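You operate a simulated robot arm through the tools that you are given. There is no shell and no other tool. Be economical: measure what you need, move in short steps, check, and stop when the job is done.

You are at the controls of a simulated robot arm. One attempt, no reset.

TASK
Plug the three pipe stubs and secure the pipe rack for shipping.
Fine: each stub gets the blanking plug of its size; lower the rack bar across them.

The check looks at the end state, three seconds after you hand in, the way a careful person would. Anything else that was tipped, shoved, dropped, spilled or broken makes it a failure.

THE ROBOT
A 7-joint arm with a two-finger parallel gripper, fixed in place. Base frame: the origin is at the foot of the arm, x ahead of it, y to its left, z up; the work surface is at about z = 0.728. Lengths are in m, angles in degrees, forces in N, time in s.
With the tool pointing down near the work surface it reaches from about 0.32 to 0.78 m from the base axis. Its first joint turns from -166.0 to 166.0 degrees. Payload 3.91 kg.
The tool frame sits at the grasp point between the pads (the TCP): z along the fingers, y along the line on which they close. The tips reach 0.03 m beyond it. Largest opening 0.11 m; finger width 0.02, thickness 0.01; the body of the gripper, 0.048 by 0.112 m, starts 0.055 m behind the TCP.
Orientation is that of the tool frame in the base frame, as a unit quaternion [w, x, y, z]. With the fingers straight down and closing along the base's y, the tool's x points along the base's -x, its y along +y and its z along -z.

THE INTERFACE
- The arm moves only by the tool servo_tool. Its argument "plan" is a list of rows, each a list of 7 numbers: the shift along the tool's x, y, z in m, then the turn, a rotation vector about the tool's x, y, z in degrees, then the opening, from 0 (shut) to 1 (fully open). In form: [[tx, ty, tz, wx, wy, wz, grip], ...]. A call has 1 to 12 rows; each row is the pose to reach, as a shift and turn from the pose commanded when the call began, along the tool's axes at that moment. A row lasts 0.2 s, in which the tool goes at most 0.05 m and 8.6 degrees; a call with a longer step from one row to the next is refused whole, and so is a gripper value outside its range. Where a pose cannot be reached the arm comes as near as it can. A force on the tool above 90 N (or 10 N above the force at the start of the call, whichever is more), or a blocked arm, ends the call early, and 0.2 s more pass. Each finger travels about 0.153 m/s and halts on what it meets, pressing with about 25 N; the grip force reading is that of the motor and also rises with nothing between the fingers. The clock runs only during rows and for 0.2 s after the last one: add rows that repeat a pose to give the fingers time. It gives the time, the measured TCP pose, the force on the tool (base axes), the opening and the grip force at its end, in the units of the frame above (readings bear some noise).
- Cameras (640 x 400 px; columns grow to the right, rows downward): "scene" is fixed at [0.3961, 0.6493, 1.6595]; the picture's right is [-1.00, 0.03, 0.00], its down [0.02, 0.86, -0.51] and it looks along [-0.01, -0.51, -0.86] (base axes); focal length 272 px, centre (320, 200). "wrist" rides on the gripper at [0.077, 0.007, -0.114] in the tool frame; the picture's right is [-0.09, 1.00, 0.00], its down [-0.80, -0.07, -0.59] and it looks along [-0.59, -0.05, 0.80] (tool axes); focal length 270 px, centre (320, 200). There is no depth. A picture from a camera that has moved, and an enlarged one, comes with that camera's place and axes in the base frame and with its lens. The place of the scene camera against the robot may be out by one fixed shift of up to 0.012 m in any direction.
- capture(camera): a new picture of that camera. It takes no simulated time.
- slide_trunk(by): slides the trunk up (or, below 0, down) by that many m; the arm rides with it, the base frame stays. It gives what a move gives, with no picture.
- inspect(camera, box): a new picture of the part [left, top, right, bottom] of that camera's present view, enlarged. It takes no simulated time.
- finish_job(): hands the job in; it is judged then, once.

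Work in short steps. Places have to be worked out from the pictures, the camera data and where the tool is seen: move nearer, look again, correct. Check each grasp and each placing, and mend what went wrong. You have 120 turns and 64 pictures in all, those below and enlarged ones among them. Open the gripper and draw the arm clear of the work before you hand the job in, unless the task says otherwise; then end with one line.

The tools are called after "Request:" by a JSON object that holds its "fn" and its "kwargs". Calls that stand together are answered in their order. servo_tool: Moves the arm, as the interface text tells. Its arguments: {"type":"object","properties":{"plan":{"type":"array","items":{"type":"array","items":{"type":"number"}}}},"required":["plan"]} The other tools are called the same way: slide_trunk (by) slides the trunk up or down; capture (camera) takes a picture; inspect (camera, box) takes an enlarged picture of a part of a camera's view; finish_job () hands the job in.

At the start:

```text
time: 0.0
eef_pos: [0.2343, 0.3392, 1.349]
ee_rot: [0.0, 0.0, 1.0, 0.0]
ft_force: [-0.2, -0.5, -0.2]
finger_gap: 0.1102
grasp_force: 0.2
trunk travel left (down, up): [-0.575, 0.035]
```

scene: 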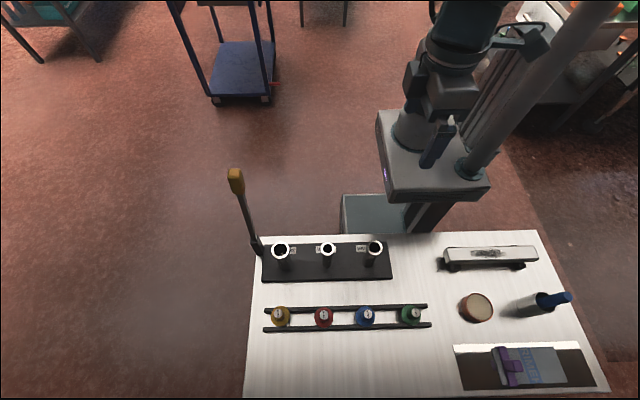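
wrist: 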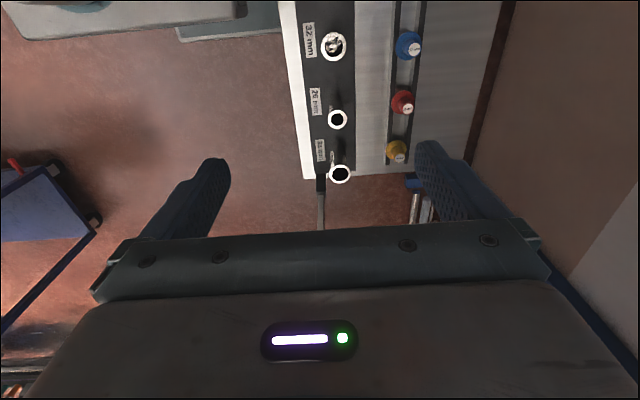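

I see a rack with three stubs, a rail of four plugs, and a bar raised on a hinge at the left. I'll zoom in on the details first.

Request:
{"fn": "inspect", "kwargs": {"camera": "scene", "box": [220, 220, 450, 350]}}

Request:
{"fn": "inspect", "kwargs": {"camera": "wrist", "box": [270, 0, 500, 240]}}

Request:
{"fn": "inspect", "kwargs": {"camera": "scene", "box": [220, 150, 420, 290]}}

```text
2.78 times, centred on (335, 285) of scene
camera zoom: at [0.3961, 0.6493, 1.6595], right [-1.0, 0.03, 0.0], down [0.02, 0.86, -0.51], along [-0.01, -0.51, -0.86], focal length 758 px, centre (278, -36)
```

zoom: 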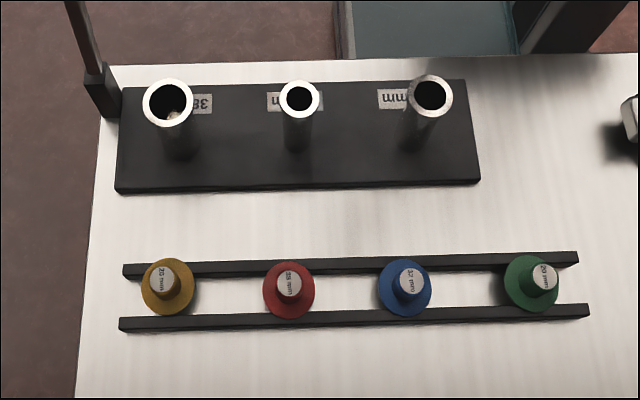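

```text
1.67 times, centred on (385, 120) of wrist
camera zoom: at [0.156, 0.3454, 1.4624], right [0.09, 1.0, 0.0], down [0.8, -0.07, 0.59], along [0.59, -0.05, -0.8], focal length 450 px, centre (212, 333)
```

zoom: 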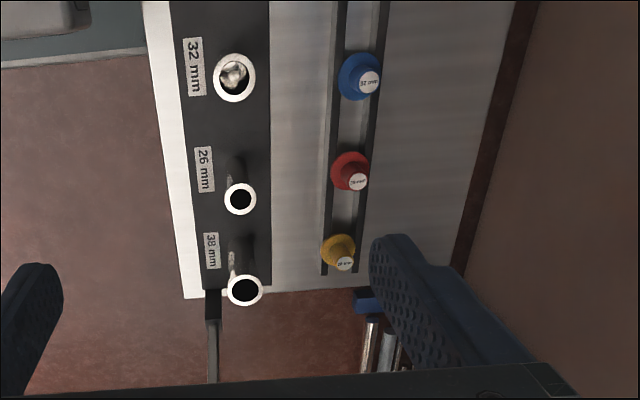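

```text
2.86 times, centred on (320, 220) of scene
camera zoom: at [0.3961, 0.6493, 1.6595], right [-1.0, 0.03, 0.0], down [0.02, 0.86, -0.51], along [-0.01, -0.51, -0.86], focal length 778 px, centre (320, 143)
```

zoom: 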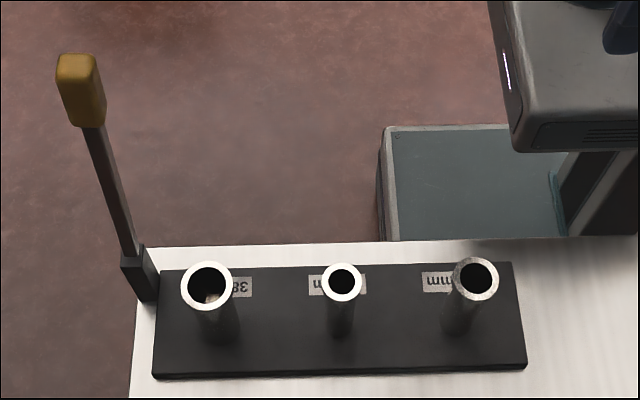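

The labels read roughly: stubs 38/26/32 mm, plugs yellow/red/blue/green still unclear. I'm lowering the trunk for a closer look.

Request:
{"fn": "slide_trunk", "kwargs": {"by": -0.2}}

Request:
{"fn": "inspect", "kwargs": {"camera": "scene", "box": [260, 295, 340, 340]}}

Request:
{"fn": "inspect", "kwargs": {"camera": "scene", "box": [345, 295, 425, 340]}}

```text
time: 2.2
eef_pos: [0.2329, 0.3378, 1.1481]
ee_rot: [0.001, 0.0, 1.0, 0.0]
ft_force: [0.7, -1.0, 0.2]
finger_gap: 0.1102
grasp_force: 0.0
trunk travel left (down, up): [-0.375, 0.235]
```

```text
8.00 times, centred on (300, 318) of scene
camera zoom: at [0.3961, 0.6493, 1.6595], right [-1.0, 0.03, 0.0], down [0.02, 0.86, -0.51], along [-0.01, -0.51, -0.86], focal length 2179 px, centre (480, -740)
```

zoom: 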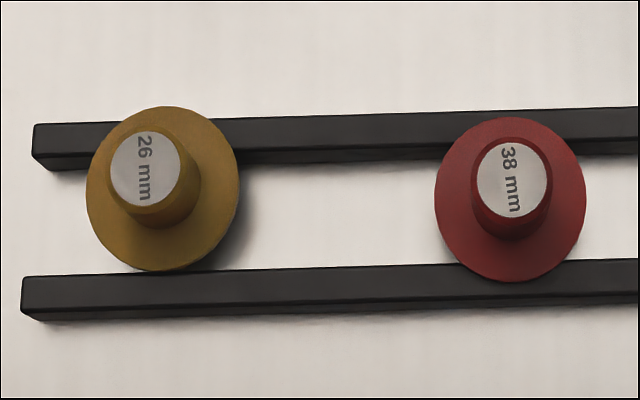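

```text
8.00 times, centred on (385, 318) of scene
camera zoom: at [0.3961, 0.6493, 1.6595], right [-1.0, 0.03, 0.0], down [0.02, 0.86, -0.51], along [-0.01, -0.51, -0.86], focal length 2179 px, centre (-200, -740)
```

zoom: 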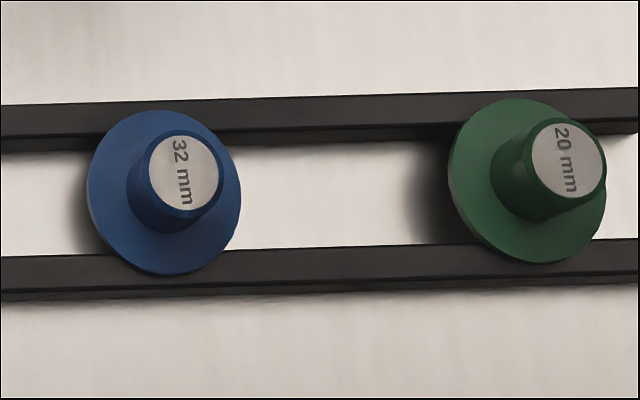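

Labels are clear: yellow 26, red 38, blue 32, green 20 (spare). Next a nearer wrist view to locate things and look inside the stubs.

Request:
{"fn": "capture", "kwargs": {"camera": "wrist"}}

Request:
{"fn": "capture", "kwargs": {"camera": "scene"}}

```text
56 pictures are left
camera wrist: at [0.156, 0.3454, 1.2625], right [0.09, 1.0, 0.0], down [0.8, -0.07, 0.59], along [0.59, -0.05, -0.8], focal length 270 px, centre (320, 200)
```

wrist: 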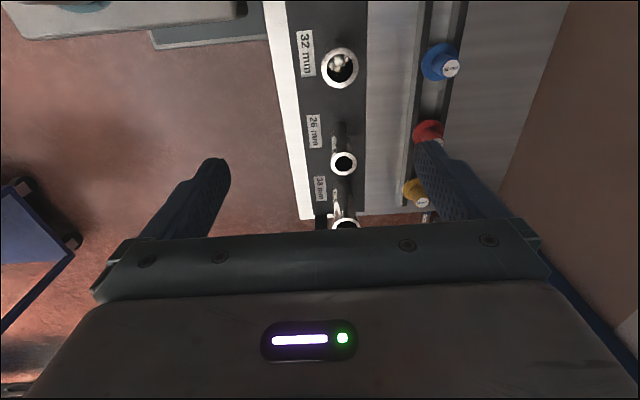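

```text
55 pictures are left
```

scene: 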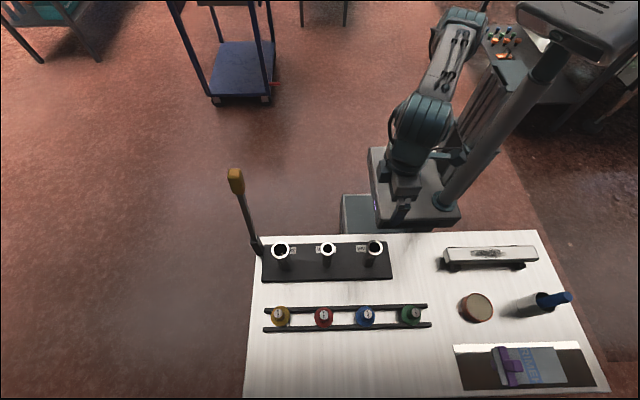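

Estimates (base frame): stub tops z≈0.90 at y≈0.366, x≈0.505 / 0.369 / 0.228 (38/26/32); plugs at y≈0.53, x≈0.514 yellow, 0.386 red, 0.258 blue. I'll move above blue for a closer look.

Request:
{"fn": "servo_tool", "kwargs": {"plan": [[-0.004, 0.032, 0.025, 0, 0, 0, 1], [-0.008, 0.064, 0.05, 0, 0, 0, 1], [-0.0125, 0.097, 0.074, 0, 0, 0, 1], [-0.0167, 0.13, 0.099, 0, 0, 0, 1], [-0.021, 0.162, 0.124, 0, 0, 0, 1], [-0.025, 0.194, 0.148, 0, 0, 0, 1], [-0.025, 0.194, 0.148, 0, 0, 0, 1]]}}

Request:
{"fn": "capture", "kwargs": {"camera": "wrist"}}

Request:
{"fn": "capture", "kwargs": {"camera": "scene"}}

```text
time: 3.8
eef_pos: [0.2571, 0.5345, 1.0022]
ee_rot: [0.001, -0.001, 1.0, 0.0]
ft_force: [-0.9, 0.0, -0.9]
finger_gap: 0.11
grasp_force: 0.0
trunk travel left (down, up): [-0.375, 0.235]
```

```text
54 pictures are left
camera wrist: at [0.179, 0.5416, 1.1155], right [0.09, 1.0, 0.0], down [0.8, -0.07, 0.59], along [0.59, -0.05, -0.8], focal length 270 px, centre (320, 200)
```

wrist: 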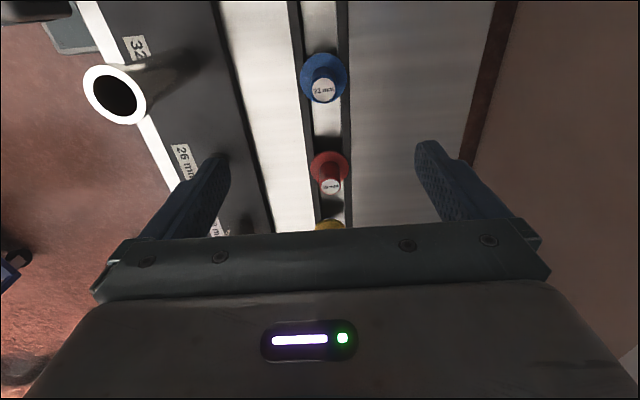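

```text
53 pictures are left
```

scene: 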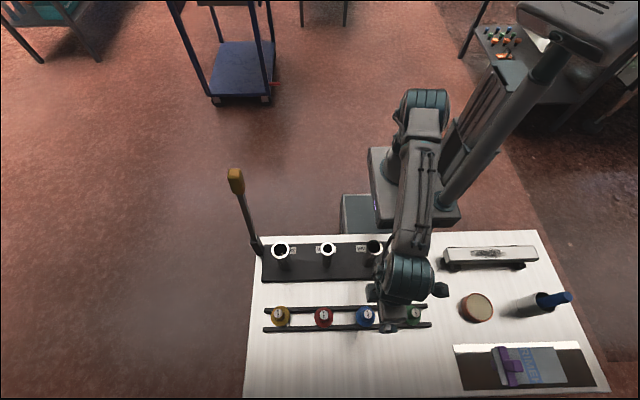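

Blue knob is at about (0.262, 0.538). I'll align and descend to z≈0.89, then re-check before going to the grasp.

Request:
{"fn": "servo_tool", "kwargs": {"plan": [[-0.003, 0.002, 0.035, 0, 0, 0, 1], [-0.005, 0.003, 0.07, 0, 0, 0, 1], [-0.005, 0.003, 0.112, 0, 0, 0, 1], [-0.005, 0.003, 0.112, 0, 0, 0, 1]]}}

Request:
{"fn": "capture", "kwargs": {"camera": "wrist"}}

Request:
{"fn": "inspect", "kwargs": {"camera": "scene", "box": [320, 270, 440, 345]}}

```text
time: 4.8
eef_pos: [0.2611, 0.5371, 0.89]
ee_rot: [0.0, 0.0, 1.0, 0.0]
ft_force: [0.5, -1.4, 0.5]
finger_gap: 0.1099
grasp_force: 0.1
trunk travel left (down, up): [-0.375, 0.235]
```

```text
52 pictures are left
camera wrist: at [0.1829, 0.5419, 1.0035], right [0.09, 1.0, 0.0], down [0.8, -0.07, 0.59], along [0.59, -0.05, -0.8], focal length 270 px, centre (320, 200)
```

wrist: 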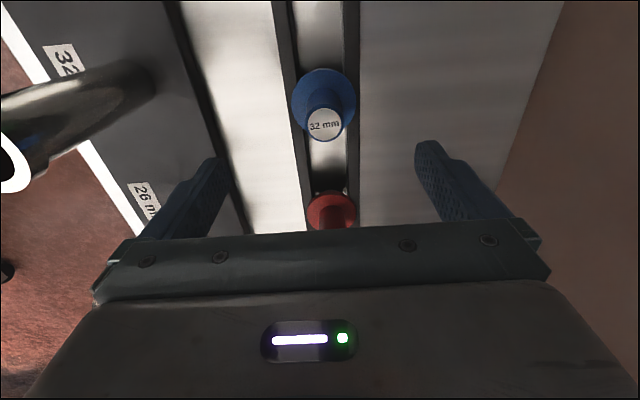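

```text
5.33 times, centred on (380, 308) of scene
camera zoom: at [0.3961, 0.6493, 1.6595], right [-1.0, 0.03, 0.0], down [0.02, 0.86, -0.51], along [-0.01, -0.51, -0.86], focal length 1453 px, centre (0, -373)
```

zoom: 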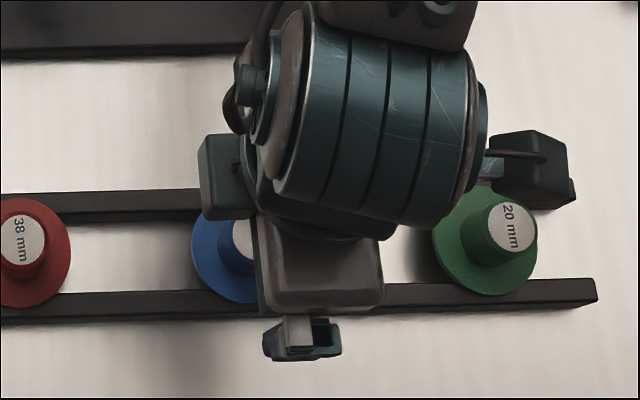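

Triangulated: blue knob top at (0.2585, 0.538, 0.804), diameter ≈26 mm, flange top ≈0.757. Descending to TCP z≈0.793 and closing.

Request:
{"fn": "servo_tool", "kwargs": {"plan": [[0.0025, 0.001, 0.035, 0, 0, 0, 1], [0.0025, 0.001, 0.07, 0, 0, 0, 1], [0.0025, 0.001, 0.097, 0, 0, 0, 1], [0.0025, 0.001, 0.097, 0, 0, 0, 1], [0.0025, 0.001, 0.097, 0, 0, 0, 0.5], [0.0025, 0.001, 0.097, 0, 0, 0, 0.15], [0.0025, 0.001, 0.097, 0, 0, 0, 0.1], [0.0025, 0.001, 0.097, 0, 0, 0, 0.1]]}}

Request:
{"fn": "capture", "kwargs": {"camera": "wrist"}}

```text
time: 6.6
eef_pos: [0.2595, 0.5371, 0.7892]
ee_rot: [0.0, 0.0, 1.0, 0.0]
ft_force: [-0.7, 0.1, 0.3]
finger_gap: 0.0566
grasp_force: 25.1
trunk travel left (down, up): [-0.375, 0.235]
```

```text
50 pictures are left
camera wrist: at [0.1819, 0.5434, 0.9046], right [0.09, 1.0, 0.0], down [0.8, -0.07, 0.59], along [0.59, -0.05, -0.8], focal length 270 px, centre (320, 200)
```

wrist: 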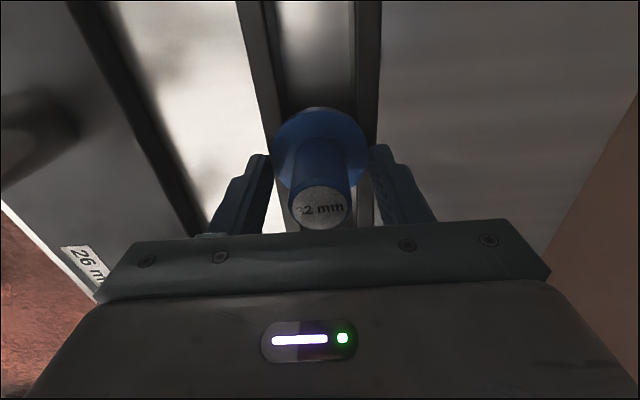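

The fingers met the flange (gap 0.057), not the knob. I'll reopen, rise 12 mm, and close on the knob.

Request:
{"fn": "servo_tool", "kwargs": {"plan": [[0, 0, 0, 0, 0, 0, 0.7], [0, 0, -0.012, 0, 0, 0, 0.7], [0, 0, -0.012, 0, 0, 0, 0.4], [0, 0, -0.012, 0, 0, 0, 0.15], [0, 0, -0.012, 0, 0, 0, 0.1], [0, 0, -0.012, 0, 0, 0, 0.1]]}}

Request:
{"fn": "capture", "kwargs": {"camera": "wrist"}}

```text
time: 8.0
eef_pos: [0.2594, 0.5368, 0.8029]
ee_rot: [0.0, 0.0, 1.0, 0.0]
ft_force: [0.3, 0.8, 1.6]
finger_gap: 0.0285
grasp_force: 25.1
trunk travel left (down, up): [-0.375, 0.235]
```

```text
49 pictures are left
camera wrist: at [0.182, 0.5432, 0.9174], right [0.09, 1.0, 0.0], down [0.8, -0.07, 0.59], along [0.59, -0.05, -0.8], focal length 270 px, centre (320, 200)
```

wrist: 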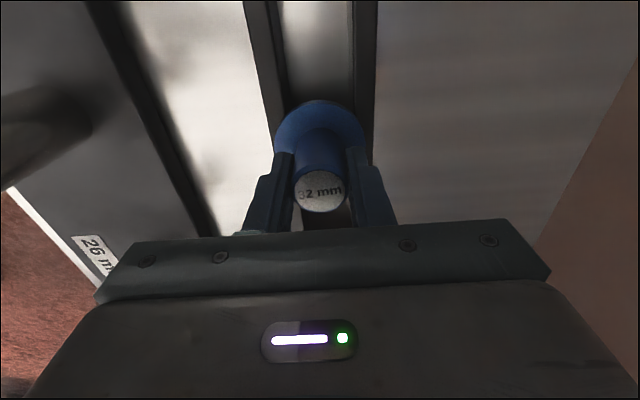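

Knob is gripped (28 mm). Lifting straight up and checking the plug body.

Request:
{"fn": "servo_tool", "kwargs": {"plan": [[0, 0, -0.04, 0, 0, 0, 0.1], [0, 0, -0.085, 0, 0, 0, 0.1], [0, 0, -0.13, 0, 0, 0, 0.1], [0, 0, -0.175, 0, 0, 0, 0.1], [0, 0, -0.22, 0, 0, 0, 0.1], [0, 0, -0.22, 0, 0, 0, 0.1]]}}

Request:
{"fn": "capture", "kwargs": {"camera": "wrist"}}

Request:
{"fn": "inspect", "kwargs": {"camera": "scene", "box": [220, 160, 440, 340]}}

```text
time: 9.4
eef_pos: [0.2625, 0.5377, 1.0247]
ee_rot: [-0.001, 0.0, 1.0, 0.0]
ft_force: [0.5, 0.6, -0.1]
finger_gap: 0.0285
grasp_force: 25.0
trunk travel left (down, up): [-0.375, 0.235]
```

```text
48 pictures are left
camera wrist: at [0.1837, 0.544, 1.1386], right [0.09, 1.0, 0.0], down [0.8, -0.07, 0.59], along [0.59, -0.05, -0.8], focal length 270 px, centre (320, 200)
```

wrist: 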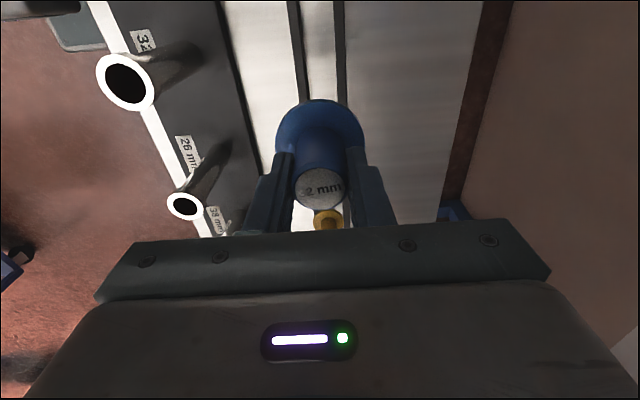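

```text
2.22 times, centred on (330, 250) of scene
camera zoom: at [0.3961, 0.6493, 1.6595], right [-1.0, 0.03, 0.0], down [0.02, 0.86, -0.51], along [-0.01, -0.51, -0.86], focal length 605 px, centre (298, 89)
```

zoom: 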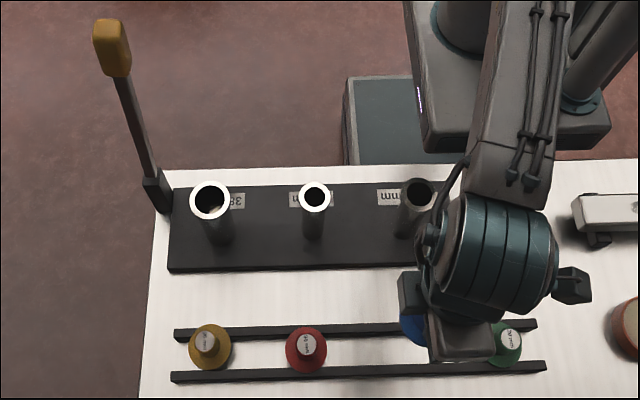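

Plug held upright. Stub 32 computes to (0.2265, 0.364, ~0.88). Moving over it at this height and looking.

Request:
{"fn": "servo_tool", "kwargs": {"plan": [[0.007, -0.035, 0, 0, 0, 0, 0.1], [0.014, -0.07, 0, 0, 0, 0, 0.1], [0.021, -0.105, 0, 0, 0, 0, 0.1], [0.028, -0.14, 0, 0, 0, 0, 0.1], [0.035, -0.174, 0, 0, 0, 0, 0.1], [0.035, -0.174, 0, 0, 0, 0, 0.1]]}}

Request:
{"fn": "capture", "kwargs": {"camera": "wrist"}}

Request:
{"fn": "inspect", "kwargs": {"camera": "scene", "box": [320, 200, 440, 275]}}

```text
time: 10.8
eef_pos: [0.2278, 0.362, 1.025]
ee_rot: [0.0, -0.001, 1.0, 0.0]
ft_force: [0.6, -0.2, 0.5]
finger_gap: 0.029
grasp_force: 24.8
trunk travel left (down, up): [-0.375, 0.235]
```

```text
46 pictures are left
camera wrist: at [0.1488, 0.3687, 1.1384], right [0.09, 1.0, 0.0], down [0.8, -0.07, 0.59], along [0.59, -0.05, -0.8], focal length 270 px, centre (320, 200)
```

wrist: 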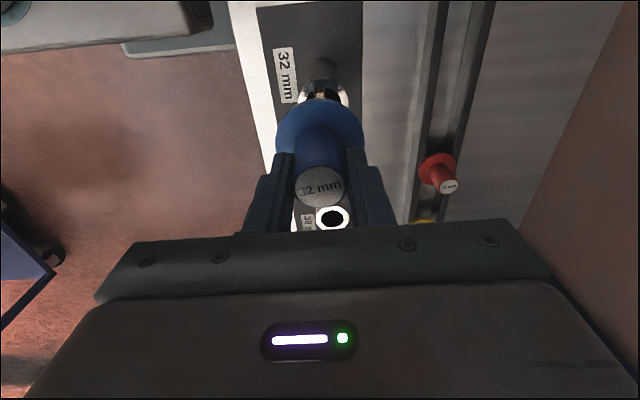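

```text
5.33 times, centred on (380, 238) of scene
camera zoom: at [0.3961, 0.6493, 1.6595], right [-1.0, 0.03, 0.0], down [0.02, 0.86, -0.51], along [-0.01, -0.51, -0.86], focal length 1453 px, centre (0, 0)
```

zoom: 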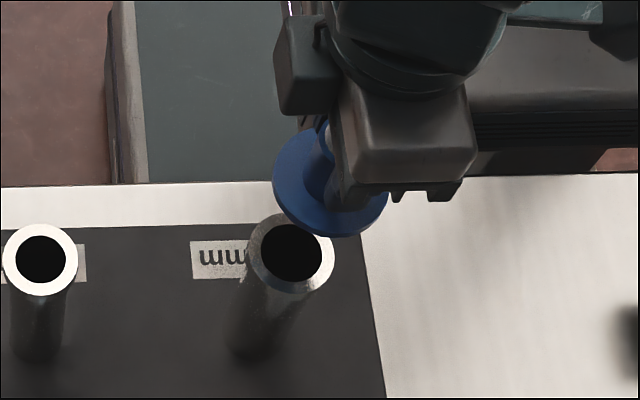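

I'll zoom in on the rim to refine alignment.

Request:
{"fn": "inspect", "kwargs": {"camera": "wrist", "box": [250, 50, 400, 240]}}

```text
2.11 times, centred on (325, 145) of wrist
camera zoom: at [0.1488, 0.3687, 1.1384], right [0.09, 1.0, 0.0], down [0.8, -0.07, 0.59], along [0.59, -0.05, -0.8], focal length 569 px, centre (310, 316)
```

zoom: 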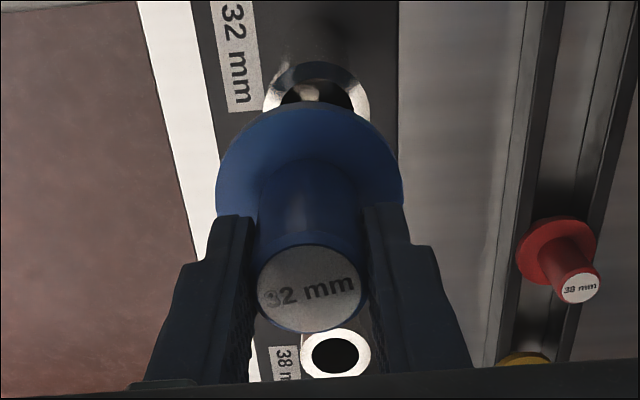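

Relative estimate: the stub is ~3 mm in +x and ~2.5 mm in +y of the plug axis. Applying half-steps of correction and lowering to TCP z≈0.985 for a closer comparison.

Request:
{"fn": "servo_tool", "kwargs": {"plan": [[-0.002, 0.002, 0.02, 0, 0, 0, 0.1], [-0.002, 0.002, 0.04, 0, 0, 0, 0.1], [-0.002, 0.002, 0.04, 0, 0, 0, 0.1]]}}

Request:
{"fn": "inspect", "kwargs": {"camera": "scene", "box": [330, 210, 410, 260]}}

Request:
{"fn": "inspect", "kwargs": {"camera": "wrist", "box": [250, 50, 400, 240]}}

```text
time: 11.6
eef_pos: [0.23, 0.3655, 0.9825]
ee_rot: [-0.001, 0.001, 1.0, 0.0]
ft_force: [-0.3, 0.1, 0.2]
finger_gap: 0.0285
grasp_force: 24.5
trunk travel left (down, up): [-0.375, 0.235]
```

```text
8.00 times, centred on (370, 235) of scene
camera zoom: at [0.3961, 0.6493, 1.6595], right [-1.0, 0.03, 0.0], down [0.02, 0.86, -0.51], along [-0.01, -0.51, -0.86], focal length 2179 px, centre (-80, -80)
```

zoom: 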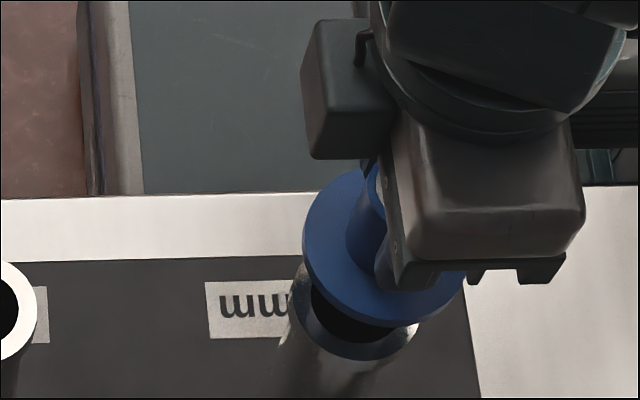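

```text
2.11 times, centred on (325, 145) of wrist
camera zoom: at [0.1515, 0.3708, 1.0966], right [0.09, 1.0, 0.0], down [0.8, -0.07, 0.59], along [0.59, -0.05, -0.8], focal length 569 px, centre (310, 316)
```

zoom: 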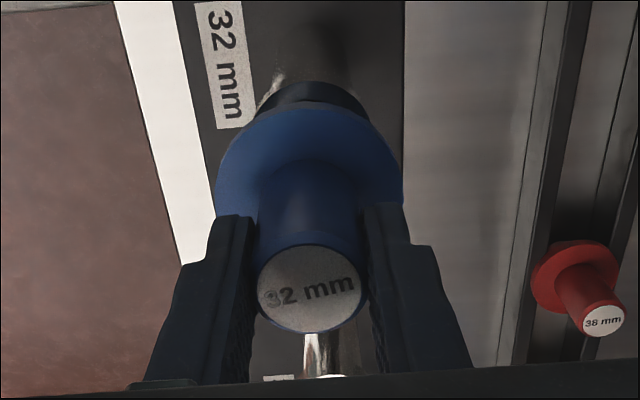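

Both views now agree to within ~1–2 mm. Nudging +1 mm x and lowering in small steps, watching force.

Request:
{"fn": "servo_tool", "kwargs": {"plan": [[-0.001, 0.0005, 0.008, 0, 0, 0, 0.1], [-0.001, 0.0005, 0.016, 0, 0, 0, 0.1], [-0.001, 0.0005, 0.021, 0, 0, 0, 0.1], [-0.001, 0.0005, 0.025, 0, 0, 0, 0.1], [-0.001, 0.0005, 0.025, 0, 0, 0, 0.1]]}}

Request:
{"fn": "inspect", "kwargs": {"camera": "scene", "box": [330, 210, 410, 260]}}

```text
time: 12.8
eef_pos: [0.23, 0.3656, 0.9571]
ee_rot: [-0.001, 0.0, 1.0, 0.0]
ft_force: [-0.1, -0.3, 0.4]
finger_gap: 0.0287
grasp_force: 25.5
trunk travel left (down, up): [-0.375, 0.235]
```

```text
8.00 times, centred on (370, 235) of scene
camera zoom: at [0.3961, 0.6493, 1.6595], right [-1.0, 0.03, 0.0], down [0.02, 0.86, -0.51], along [-0.01, -0.51, -0.86], focal length 2179 px, centre (-80, -80)
```

zoom: 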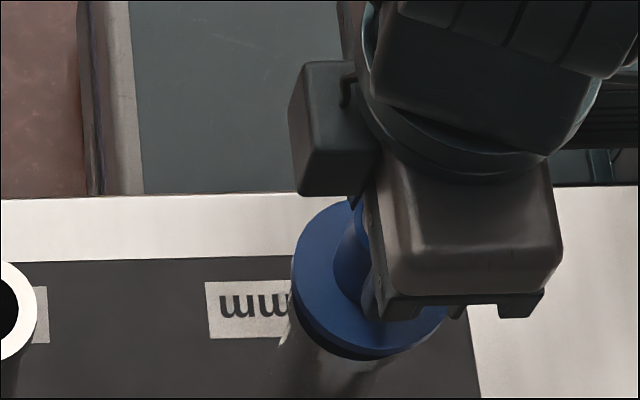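

No contact yet. Continuing down 12 mm.

Request:
{"fn": "servo_tool", "kwargs": {"plan": [[0, 0, 0.003, 0, 0, 0, 0.1], [0, 0, 0.006, 0, 0, 0, 0.1], [0, 0, 0.009, 0, 0, 0, 0.1], [0, 0, 0.012, 0, 0, 0, 0.1], [0, 0, 0.012, 0, 0, 0, 0.1]]}}

Request:
{"fn": "inspect", "kwargs": {"camera": "scene", "box": [330, 210, 410, 260]}}

Request:
{"fn": "inspect", "kwargs": {"camera": "wrist", "box": [250, 50, 400, 240]}}

```text
time: 14.0
eef_pos: [0.2293, 0.3658, 0.9453]
ee_rot: [0.0, 0.0, 1.0, 0.0]
ft_force: [-0.8, 0.3, -1.1]
finger_gap: 0.0287
grasp_force: 25.5
trunk travel left (down, up): [-0.375, 0.235]
```

```text
8.00 times, centred on (370, 235) of scene
camera zoom: at [0.3961, 0.6493, 1.6595], right [-1.0, 0.03, 0.0], down [0.02, 0.86, -0.51], along [-0.01, -0.51, -0.86], focal length 2179 px, centre (-80, -80)
```

zoom: 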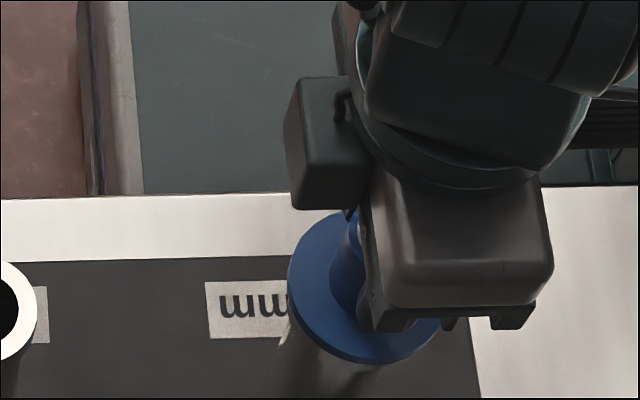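

```text
2.11 times, centred on (325, 145) of wrist
camera zoom: at [0.1517, 0.372, 1.0604], right [0.09, 1.0, 0.0], down [0.8, -0.07, 0.59], along [0.59, -0.05, -0.8], focal length 569 px, centre (310, 316)
```

zoom: 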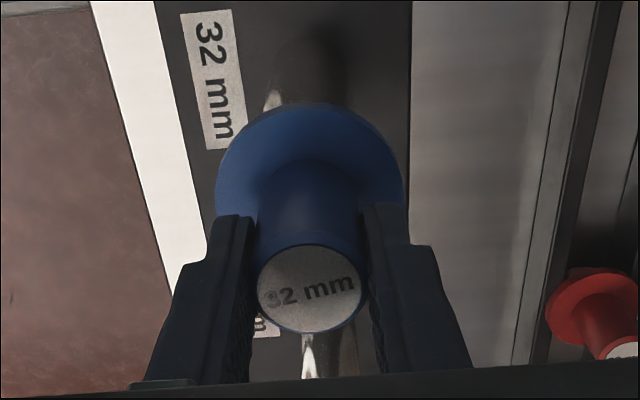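

Still free; body seems to be entering. Going further in 3 mm steps.

Request:
{"fn": "servo_tool", "kwargs": {"plan": [[0, 0, 0.003, 0, 0, 0, 0.1], [0, 0, 0.006, 0, 0, 0, 0.1], [0, 0, 0.009, 0, 0, 0, 0.1], [0, 0, 0.009, 0, 0, 0, 0.1]]}}

```text
time: 15.0
eef_pos: [0.2286, 0.365, 0.9373]
ee_rot: [-0.001, 0.0, 1.0, -0.001]
ft_force: [-0.9, -0.1, -1.0]
finger_gap: 0.0283
grasp_force: 25.2
trunk travel left (down, up): [-0.375, 0.235]
```

Request:
{"fn": "servo_tool", "kwargs": {"plan": [[0, 0, 0.002, 0, 0, 0, 0.1], [0, 0, 0.004, 0, 0, 0, 0.1], [0, 0, 0.006, 0, 0, 0, 0.1], [0, 0, 0.006, 0, 0, 0, 0.1]]}}

Request:
{"fn": "inspect", "kwargs": {"camera": "scene", "box": [330, 210, 410, 260]}}

Request:
{"fn": "inspect", "kwargs": {"camera": "wrist", "box": [250, 50, 400, 240]}}

```text
time: 16.0
eef_pos: [0.229, 0.3662, 0.932]
ee_rot: [0.0, -0.001, 1.0, 0.001]
ft_force: [1.3, 2.0, 18.6]
finger_gap: 0.0284
grasp_force: 24.8
trunk travel left (down, up): [-0.375, 0.235]
```

```text
8.00 times, centred on (370, 235) of scene
camera zoom: at [0.3961, 0.6493, 1.6595], right [-1.0, 0.03, 0.0], down [0.02, 0.86, -0.51], along [-0.01, -0.51, -0.86], focal length 2179 px, centre (-80, -80)
```

zoom: 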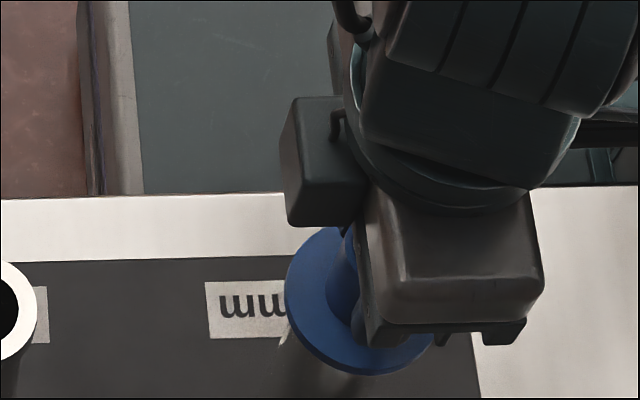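

```text
2.11 times, centred on (325, 145) of wrist
camera zoom: at [0.1509, 0.3718, 1.0459], right [0.09, 1.0, 0.0], down [0.8, -0.07, 0.6], along [0.59, -0.05, -0.8], focal length 569 px, centre (310, 316)
```

zoom: 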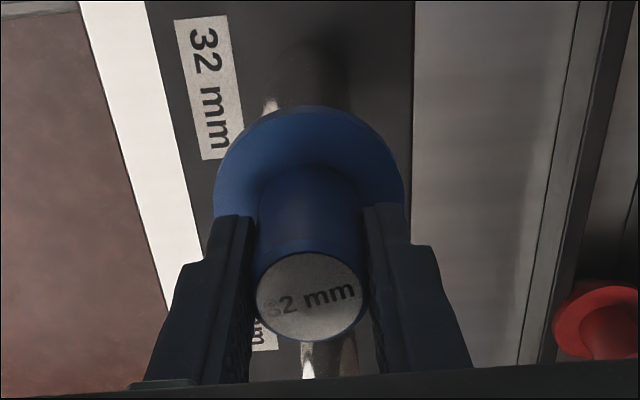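

Contact of 18.6 N at TCP 0.932, consistent with the flange reaching the rim. A small sideways nudge will show whether the body is captive in the bore.

Request:
{"fn": "servo_tool", "kwargs": {"plan": [[0, 0.0015, -0.001, 0, 0, 0, 0.1], [0, 0.003, -0.001, 0, 0, 0, 0.1], [0, 0.003, -0.001, 0, 0, 0, 0.1]]}}

```text
time: 16.8
eef_pos: [0.2288, 0.3659, 0.9317]
ee_rot: [0.001, 0.0, 1.0, -0.001]
ft_force: [-0.7, -9.3, 8.9]
finger_gap: 0.0282
grasp_force: 24.8
trunk travel left (down, up): [-0.375, 0.235]
```

Sideways motion is blocked (−9 N), so the body is captive in the bore. Centering back, pressing slightly, releasing, and lifting off.

Request:
{"fn": "servo_tool", "kwargs": {"plan": [[0, -0.0015, 0, 0, 0, 0, 0.1], [0, -0.003, 0.001, 0, 0, 0, 0.1], [0, -0.003, 0.001, 0, 0, 0, 0.25], [0, -0.003, 0.0, 0, 0, 0, 0.5], [0, -0.003, -0.02, 0, 0, 0, 0.5], [0, -0.003, -0.06, 0, 0, 0, 0.5], [0, -0.003, -0.1, 0, 0, 0, 0.8], [0, -0.003, -0.1, 0, 0, 0, 0.8]]}}

Request:
{"fn": "inspect", "kwargs": {"camera": "wrist", "box": [250, 50, 400, 240]}}

Request:
{"fn": "inspect", "kwargs": {"camera": "scene", "box": [330, 210, 410, 260]}}

```text
time: 18.6
eef_pos: [0.2282, 0.3635, 1.0326]
ee_rot: [0.0, 0.0, 1.0, 0.0]
ft_force: [-0.5, 0.0, 0.4]
finger_gap: 0.088
grasp_force: 0.0
trunk travel left (down, up): [-0.375, 0.235]
```

```text
2.11 times, centred on (325, 145) of wrist
camera zoom: at [0.1504, 0.3709, 1.1475], right [0.09, 1.0, 0.0], down [0.8, -0.07, 0.59], along [0.59, -0.05, -0.8], focal length 569 px, centre (310, 316)
```

zoom: 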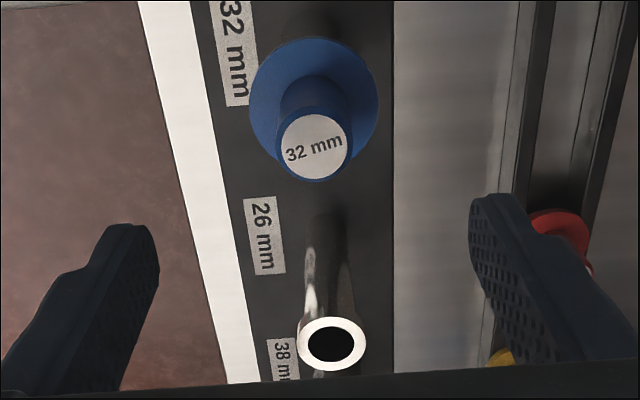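

```text
8.00 times, centred on (370, 235) of scene
camera zoom: at [0.3961, 0.6493, 1.6595], right [-1.0, 0.03, 0.0], down [0.02, 0.86, -0.51], along [-0.01, -0.51, -0.86], focal length 2179 px, centre (-80, -80)
```

zoom: 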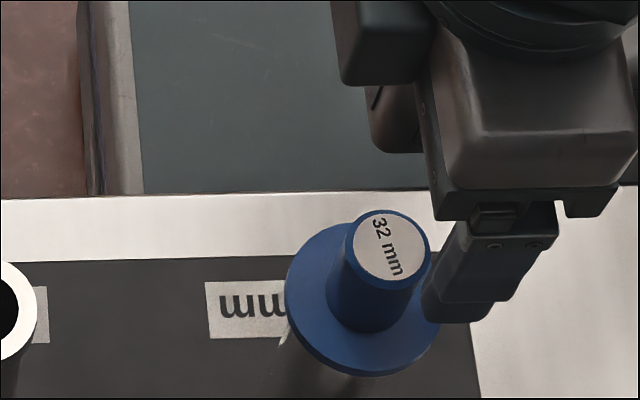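

32 mm plug is seated, upright and flush. Next red (38): move above it at about (0.39, 0.538).

Request:
{"fn": "servo_tool", "kwargs": {"plan": [[-0.027, 0.029, 0, 0, 0, 0, 0.8], [-0.054, 0.058, 0, 0, 0, 0, 0.8], [-0.081, 0.086, 0.01, 0, 0, 0, 0.8], [-0.108, 0.115, 0.03, 0, 0, 0, 0.8], [-0.135, 0.144, 0.06, 0, 0, 0, 0.8], [-0.161, 0.173, 0.09, 0, 0, 0, 0.8], [-0.161, 0.173, 0.11, 0, 0, 0, 0.8], [-0.161, 0.173, 0.11, 0, 0, 0, 0.8]]}}

Request:
{"fn": "capture", "kwargs": {"camera": "wrist"}}

Request:
{"fn": "capture", "kwargs": {"camera": "scene"}}

```text
time: 20.4
eef_pos: [0.3913, 0.5384, 0.9217]
ee_rot: [-0.001, 0.0, 1.0, 0.001]
ft_force: [-0.5, -0.3, 0.3]
finger_gap: 0.0879
grasp_force: 0.1
trunk travel left (down, up): [-0.375, 0.235]
```

```text
34 pictures are left
camera wrist: at [0.3132, 0.5442, 1.0358], right [0.09, 1.0, 0.0], down [0.8, -0.07, 0.59], along [0.59, -0.05, -0.8], focal length 270 px, centre (320, 200)
```

wrist: 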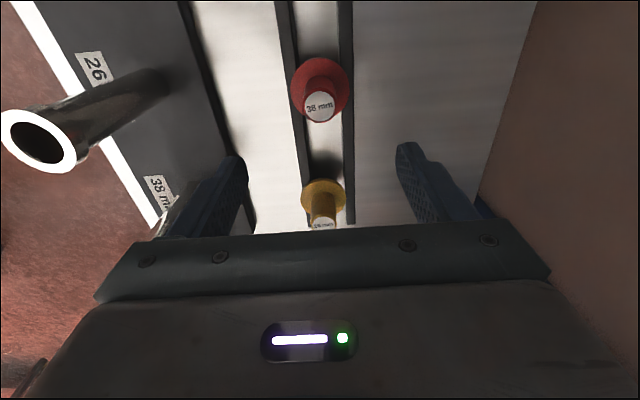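

```text
33 pictures are left
```

scene: 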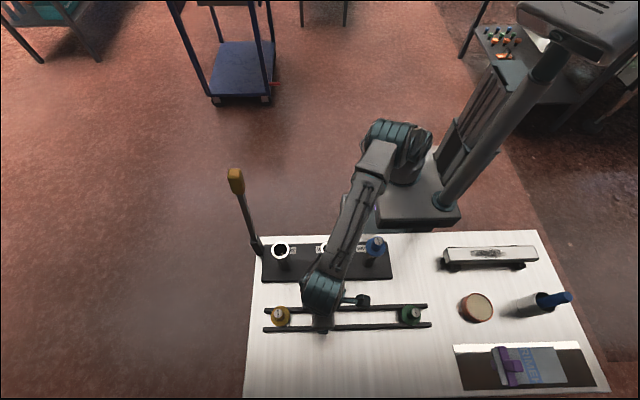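

Red knob at about (0.386, 0.538). Correcting and descending to TCP 0.803, then gripping.

Request:
{"fn": "servo_tool", "kwargs": {"plan": [[0.0055, 0, 0.03, 0, 0, 0, 0.6], [0.0055, 0, 0.07, 0, 0, 0, 0.6], [0.0055, 0, 0.1, 0, 0, 0, 0.6], [0.0055, 0, 0.119, 0, 0, 0, 0.6], [0.0055, 0, 0.119, 0, 0, 0, 0.6], [0.0055, 0, 0.119, 0, 0, 0, 0.3], [0.0055, 0, 0.119, 0, 0, 0, 0.1], [0.0055, 0, 0.119, 0, 0, 0, 0.1], [0.0055, 0, 0.119, 0, 0, 0, 0.1]]}}

Request:
{"fn": "inspect", "kwargs": {"camera": "wrist", "box": [250, 50, 400, 240]}}

```text
time: 22.4
eef_pos: [0.3838, 0.5358, 0.8016]
ee_rot: [0.0, 0.0, 1.0, 0.0]
ft_force: [-0.6, 0.6, 0.1]
finger_gap: 0.0285
grasp_force: 24.9
trunk travel left (down, up): [-0.375, 0.235]
```

```text
2.11 times, centred on (325, 145) of wrist
camera zoom: at [0.3062, 0.5429, 0.9165], right [0.09, 1.0, 0.0], down [0.8, -0.07, 0.59], along [0.59, -0.05, -0.8], focal length 569 px, centre (310, 316)
```

zoom: 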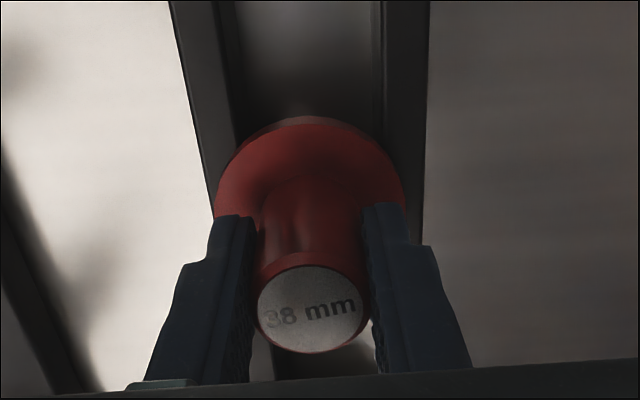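

Knob sits ~4.5 mm ahead (+x) of where the blue one sat in the grip; I'll regrip centered so the offsets match.

Request:
{"fn": "servo_tool", "kwargs": {"plan": [[0, 0, 0, 0, 0, 0, 0.45], [-0.0045, 0, 0, 0, 0, 0, 0.45], [-0.0045, 0, 0, 0, 0, 0, 0.2], [-0.0045, 0, 0, 0, 0, 0, 0.1], [-0.0045, 0, 0, 0, 0, 0, 0.1], [-0.0045, 0, -0.03, 0, 0, 0, 0.1], [-0.0045, 0, -0.07, 0, 0, 0, 0.1], [-0.0045, 0, -0.115, 0, 0, 0, 0.1], [-0.0045, 0, -0.16, 0, 0, 0, 0.1], [-0.0045, 0, -0.2, 0, 0, 0, 0.1], [-0.0045, 0, -0.22, 0, 0, 0, 0.1], [-0.0045, 0, -0.22, 0, 0, 0, 0.1]]}}

Request:
{"fn": "inspect", "kwargs": {"camera": "wrist", "box": [100, 50, 400, 240]}}

```text
time: 25.0
eef_pos: [0.389, 0.5369, 1.0251]
ee_rot: [0.0, -0.001, 1.0, 0.001]
ft_force: [0.1, -0.1, -0.1]
finger_gap: 0.0288
grasp_force: 25.0
trunk travel left (down, up): [-0.375, 0.235]
```

```text
2.11 times, centred on (250, 145) of wrist
camera zoom: at [0.3107, 0.5438, 1.1384], right [0.09, 1.0, 0.0], down [0.8, -0.07, 0.59], along [0.59, -0.05, -0.8], focal length 569 px, centre (467, 316)
```

zoom: 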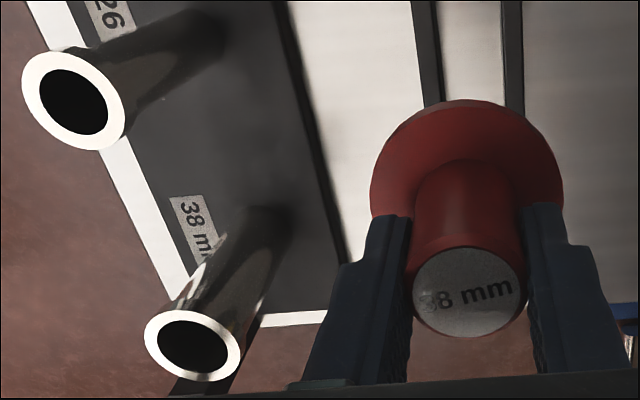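

Red is held well centered. Before approaching stub 38, I need a close look at the upright rack bar beside it.

Request:
{"fn": "inspect", "kwargs": {"camera": "scene", "box": [215, 160, 295, 210]}}

Request:
{"fn": "inspect", "kwargs": {"camera": "scene", "box": [225, 220, 305, 270]}}

```text
8.00 times, centred on (255, 185) of scene
camera zoom: at [0.3961, 0.6493, 1.6595], right [-1.0, 0.03, 0.0], down [0.02, 0.86, -0.51], along [-0.01, -0.51, -0.86], focal length 2179 px, centre (840, 320)
```

zoom: 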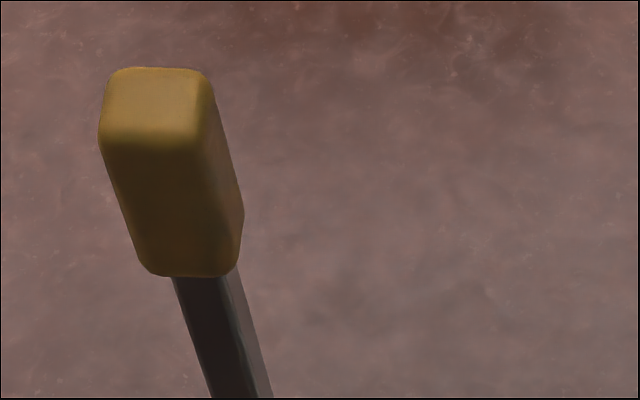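

```text
8.00 times, centred on (265, 245) of scene
camera zoom: at [0.3961, 0.6493, 1.6595], right [-1.0, 0.03, 0.0], down [0.02, 0.86, -0.51], along [-0.01, -0.51, -0.86], focal length 2179 px, centre (760, -160)
```

zoom: 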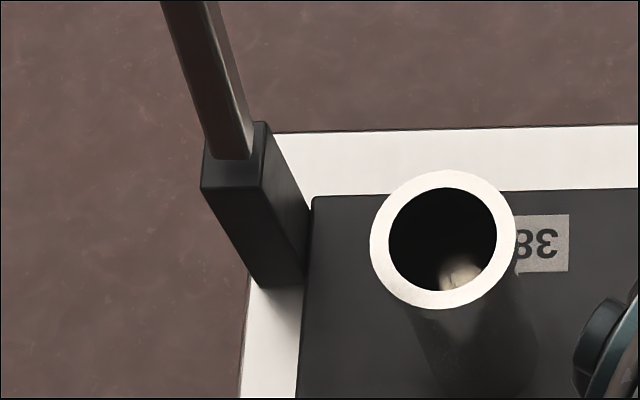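

The post stands at x≈0.60, y≈0.31 with the bar leaning ~5° toward the stubs, handle at x≈0.57, z≈1.13–1.21; the wrist could brush it when seating red. So I'll set red back on its rail and regrip with the tool tilted 10° about the closing axis (wrist leaning to −x, plug staying upright).

Request:
{"fn": "servo_tool", "kwargs": {"plan": [[0, 0, 0.045, 0, 0, 0, 0.1], [0, 0, 0.09, 0, 0, 0, 0.1], [0, 0, 0.135, 0, 0, 0, 0.1], [0, 0, 0.175, 0, 0, 0, 0.1], [0, 0, 0.205, 0, 0, 0, 0.1], [0, 0, 0.215, 0, 0, 0, 0.1], [0, 0, 0.219, 0, 0, 0, 0.1], [0, 0, 0.219, 0, 0, 0, 0.1], [0, 0, 0.219, 0, 0, 0, 0.3], [0, 0, 0.219, 0, 0, 0, 0.45]]}}

Request:
{"fn": "inspect", "kwargs": {"camera": "wrist", "box": [250, 50, 400, 240]}}

```text
time: 27.2
eef_pos: [0.3894, 0.5383, 0.804]
ee_rot: [0.0, 0.0, 1.0, 0.0]
ft_force: [0.4, -0.2, 1.1]
finger_gap: 0.0495
grasp_force: 0.1
trunk travel left (down, up): [-0.375, 0.235]
```

```text
2.11 times, centred on (325, 145) of wrist
camera zoom: at [0.3111, 0.5454, 0.9185], right [0.09, 1.0, 0.0], down [0.8, -0.07, 0.59], along [0.59, -0.05, -0.8], focal length 569 px, centre (310, 316)
```

zoom: 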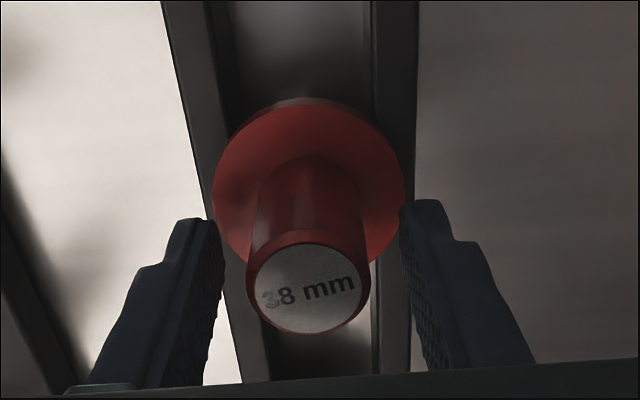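

Red is back on its rails. Tilting and regripping, then lifting.

Request:
{"fn": "servo_tool", "kwargs": {"plan": [[0, 0, -0.002, 0, -4, 0, 0.45], [0, 0, -0.002, 0, -8, 0, 0.45], [0, 0, -0.002, 0, -12, 0, 0.45], [0, 0, -0.002, 0, -12, 0, 0.45], [0, 0, -0.002, 0, -12, 0, 0.2], [0, 0, -0.002, 0, -12, 0, 0.1], [0, 0, -0.002, 0, -12, 0, 0.1], [0, 0, -0.03, 0, -12, 0, 0.1], [0, 0, -0.075, 0, -12, 0, 0.1], [0, 0, -0.12, 0, -12, 0, 0.1], [0, 0, -0.165, 0, -12, 0, 0.1], [0, 0, -0.21, 0, -12, 0, 0.1]]}}

Request:
{"fn": "inspect", "kwargs": {"camera": "wrist", "box": [100, 50, 400, 240]}}

Request:
{"fn": "capture", "kwargs": {"camera": "scene"}}

```text
time: 29.8
eef_pos: [0.3909, 0.5402, 1.0145]
ee_rot: [0.105, -0.001, 0.994, 0.0]
ft_force: [0.1, 0.3, -0.6]
finger_gap: 0.0285
grasp_force: 25.0
trunk travel left (down, up): [-0.375, 0.235]
```

```text
2.11 times, centred on (250, 145) of wrist
camera zoom: at [0.2903, 0.5469, 1.1102], right [0.09, 1.0, 0.02], down [0.66, -0.07, 0.75], along [0.75, -0.05, -0.66], focal length 569 px, centre (467, 316)
```

zoom: 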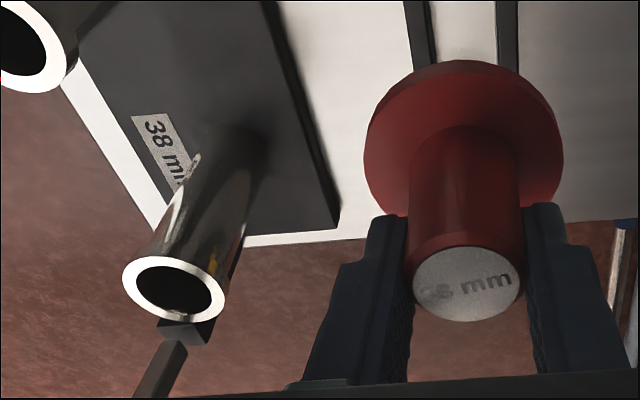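

```text
26 pictures are left
```

scene: 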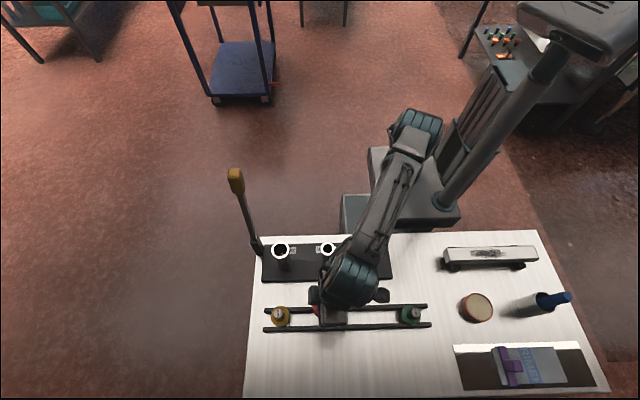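

Held upright in the tilted grip; stub 38 computes to TCP target ≈(0.508, 0.366). Moving over it.

Request:
{"fn": "servo_tool", "kwargs": {"plan": [[-0.0193, -0.029, 0.0041, 0, 0, 0, 0.1], [-0.0386, -0.058, 0.0082, 0, 0, 0, 0.1], [-0.058, -0.087, 0.0123, 0, 0, 0, 0.1], [-0.0773, -0.116, 0.0165, 0, 0, 0, 0.1], [-0.0966, -0.145, 0.0206, 0, 0, 0, 0.1], [-0.1159, -0.173, 0.0247, 0, 0, 0, 0.1], [-0.1159, -0.173, 0.0247, 0, 0, 0, 0.1], [-0.1159, -0.173, 0.0247, 0, 0, 0, 0.1]]}}

Request:
{"fn": "inspect", "kwargs": {"camera": "wrist", "box": [250, 50, 400, 240]}}

Request:
{"fn": "inspect", "kwargs": {"camera": "scene", "box": [220, 170, 348, 250]}}

```text
time: 31.6
eef_pos: [0.5082, 0.365, 1.0146]
ee_rot: [0.105, -0.001, 0.994, 0.0]
ft_force: [0.2, 0.8, -0.4]
finger_gap: 0.0285
grasp_force: 25.1
trunk travel left (down, up): [-0.375, 0.235]
```

```text
2.11 times, centred on (325, 145) of wrist
camera zoom: at [0.4087, 0.3716, 1.1106], right [0.08, 1.0, 0.02], down [0.66, -0.07, 0.75], along [0.75, -0.05, -0.66], focal length 569 px, centre (310, 316)
```

zoom: 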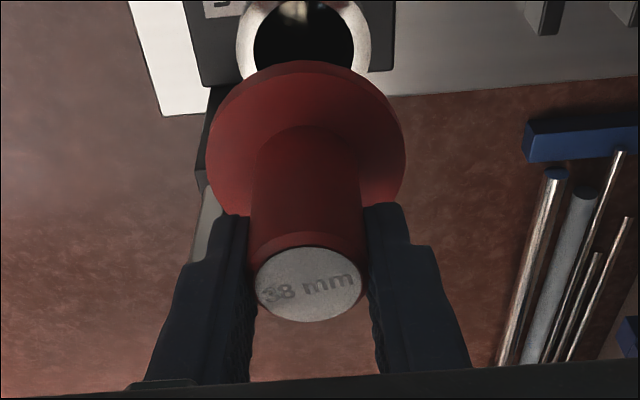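

```text
5.00 times, centred on (284, 210) of scene
camera zoom: at [0.3961, 0.6493, 1.6595], right [-1.0, 0.03, 0.0], down [0.02, 0.86, -0.51], along [-0.01, -0.51, -0.86], focal length 1362 px, centre (500, 150)
```

zoom: 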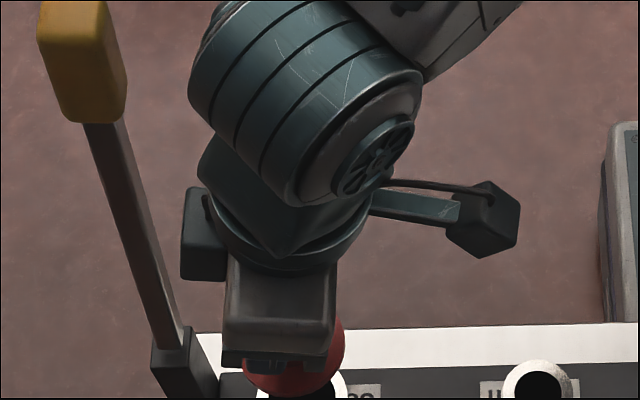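

Clearance to the bar is fine. I need the whole rim in view to check x.

Request:
{"fn": "inspect", "kwargs": {"camera": "wrist", "box": [250, 20, 400, 110]}}

Request:
{"fn": "inspect", "kwargs": {"camera": "scene", "box": [240, 220, 320, 270]}}

```text
4.27 times, centred on (325, 65) of wrist
camera zoom: at [0.4087, 0.3716, 1.1106], right [0.08, 1.0, 0.02], down [0.66, -0.07, 0.75], along [0.75, -0.05, -0.66], focal length 1153 px, centre (299, 776)
```

zoom: 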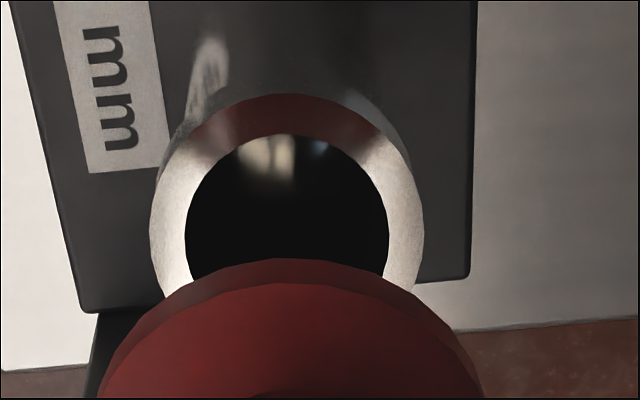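

```text
8.00 times, centred on (280, 245) of scene
camera zoom: at [0.3961, 0.6493, 1.6595], right [-1.0, 0.03, 0.0], down [0.02, 0.86, -0.51], along [-0.01, -0.51, -0.86], focal length 2179 px, centre (640, -160)
```

zoom: 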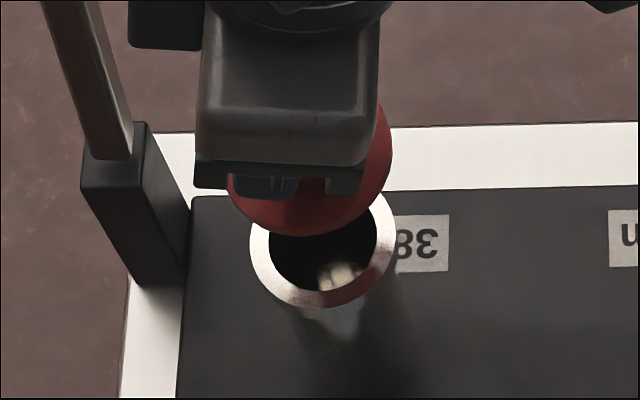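

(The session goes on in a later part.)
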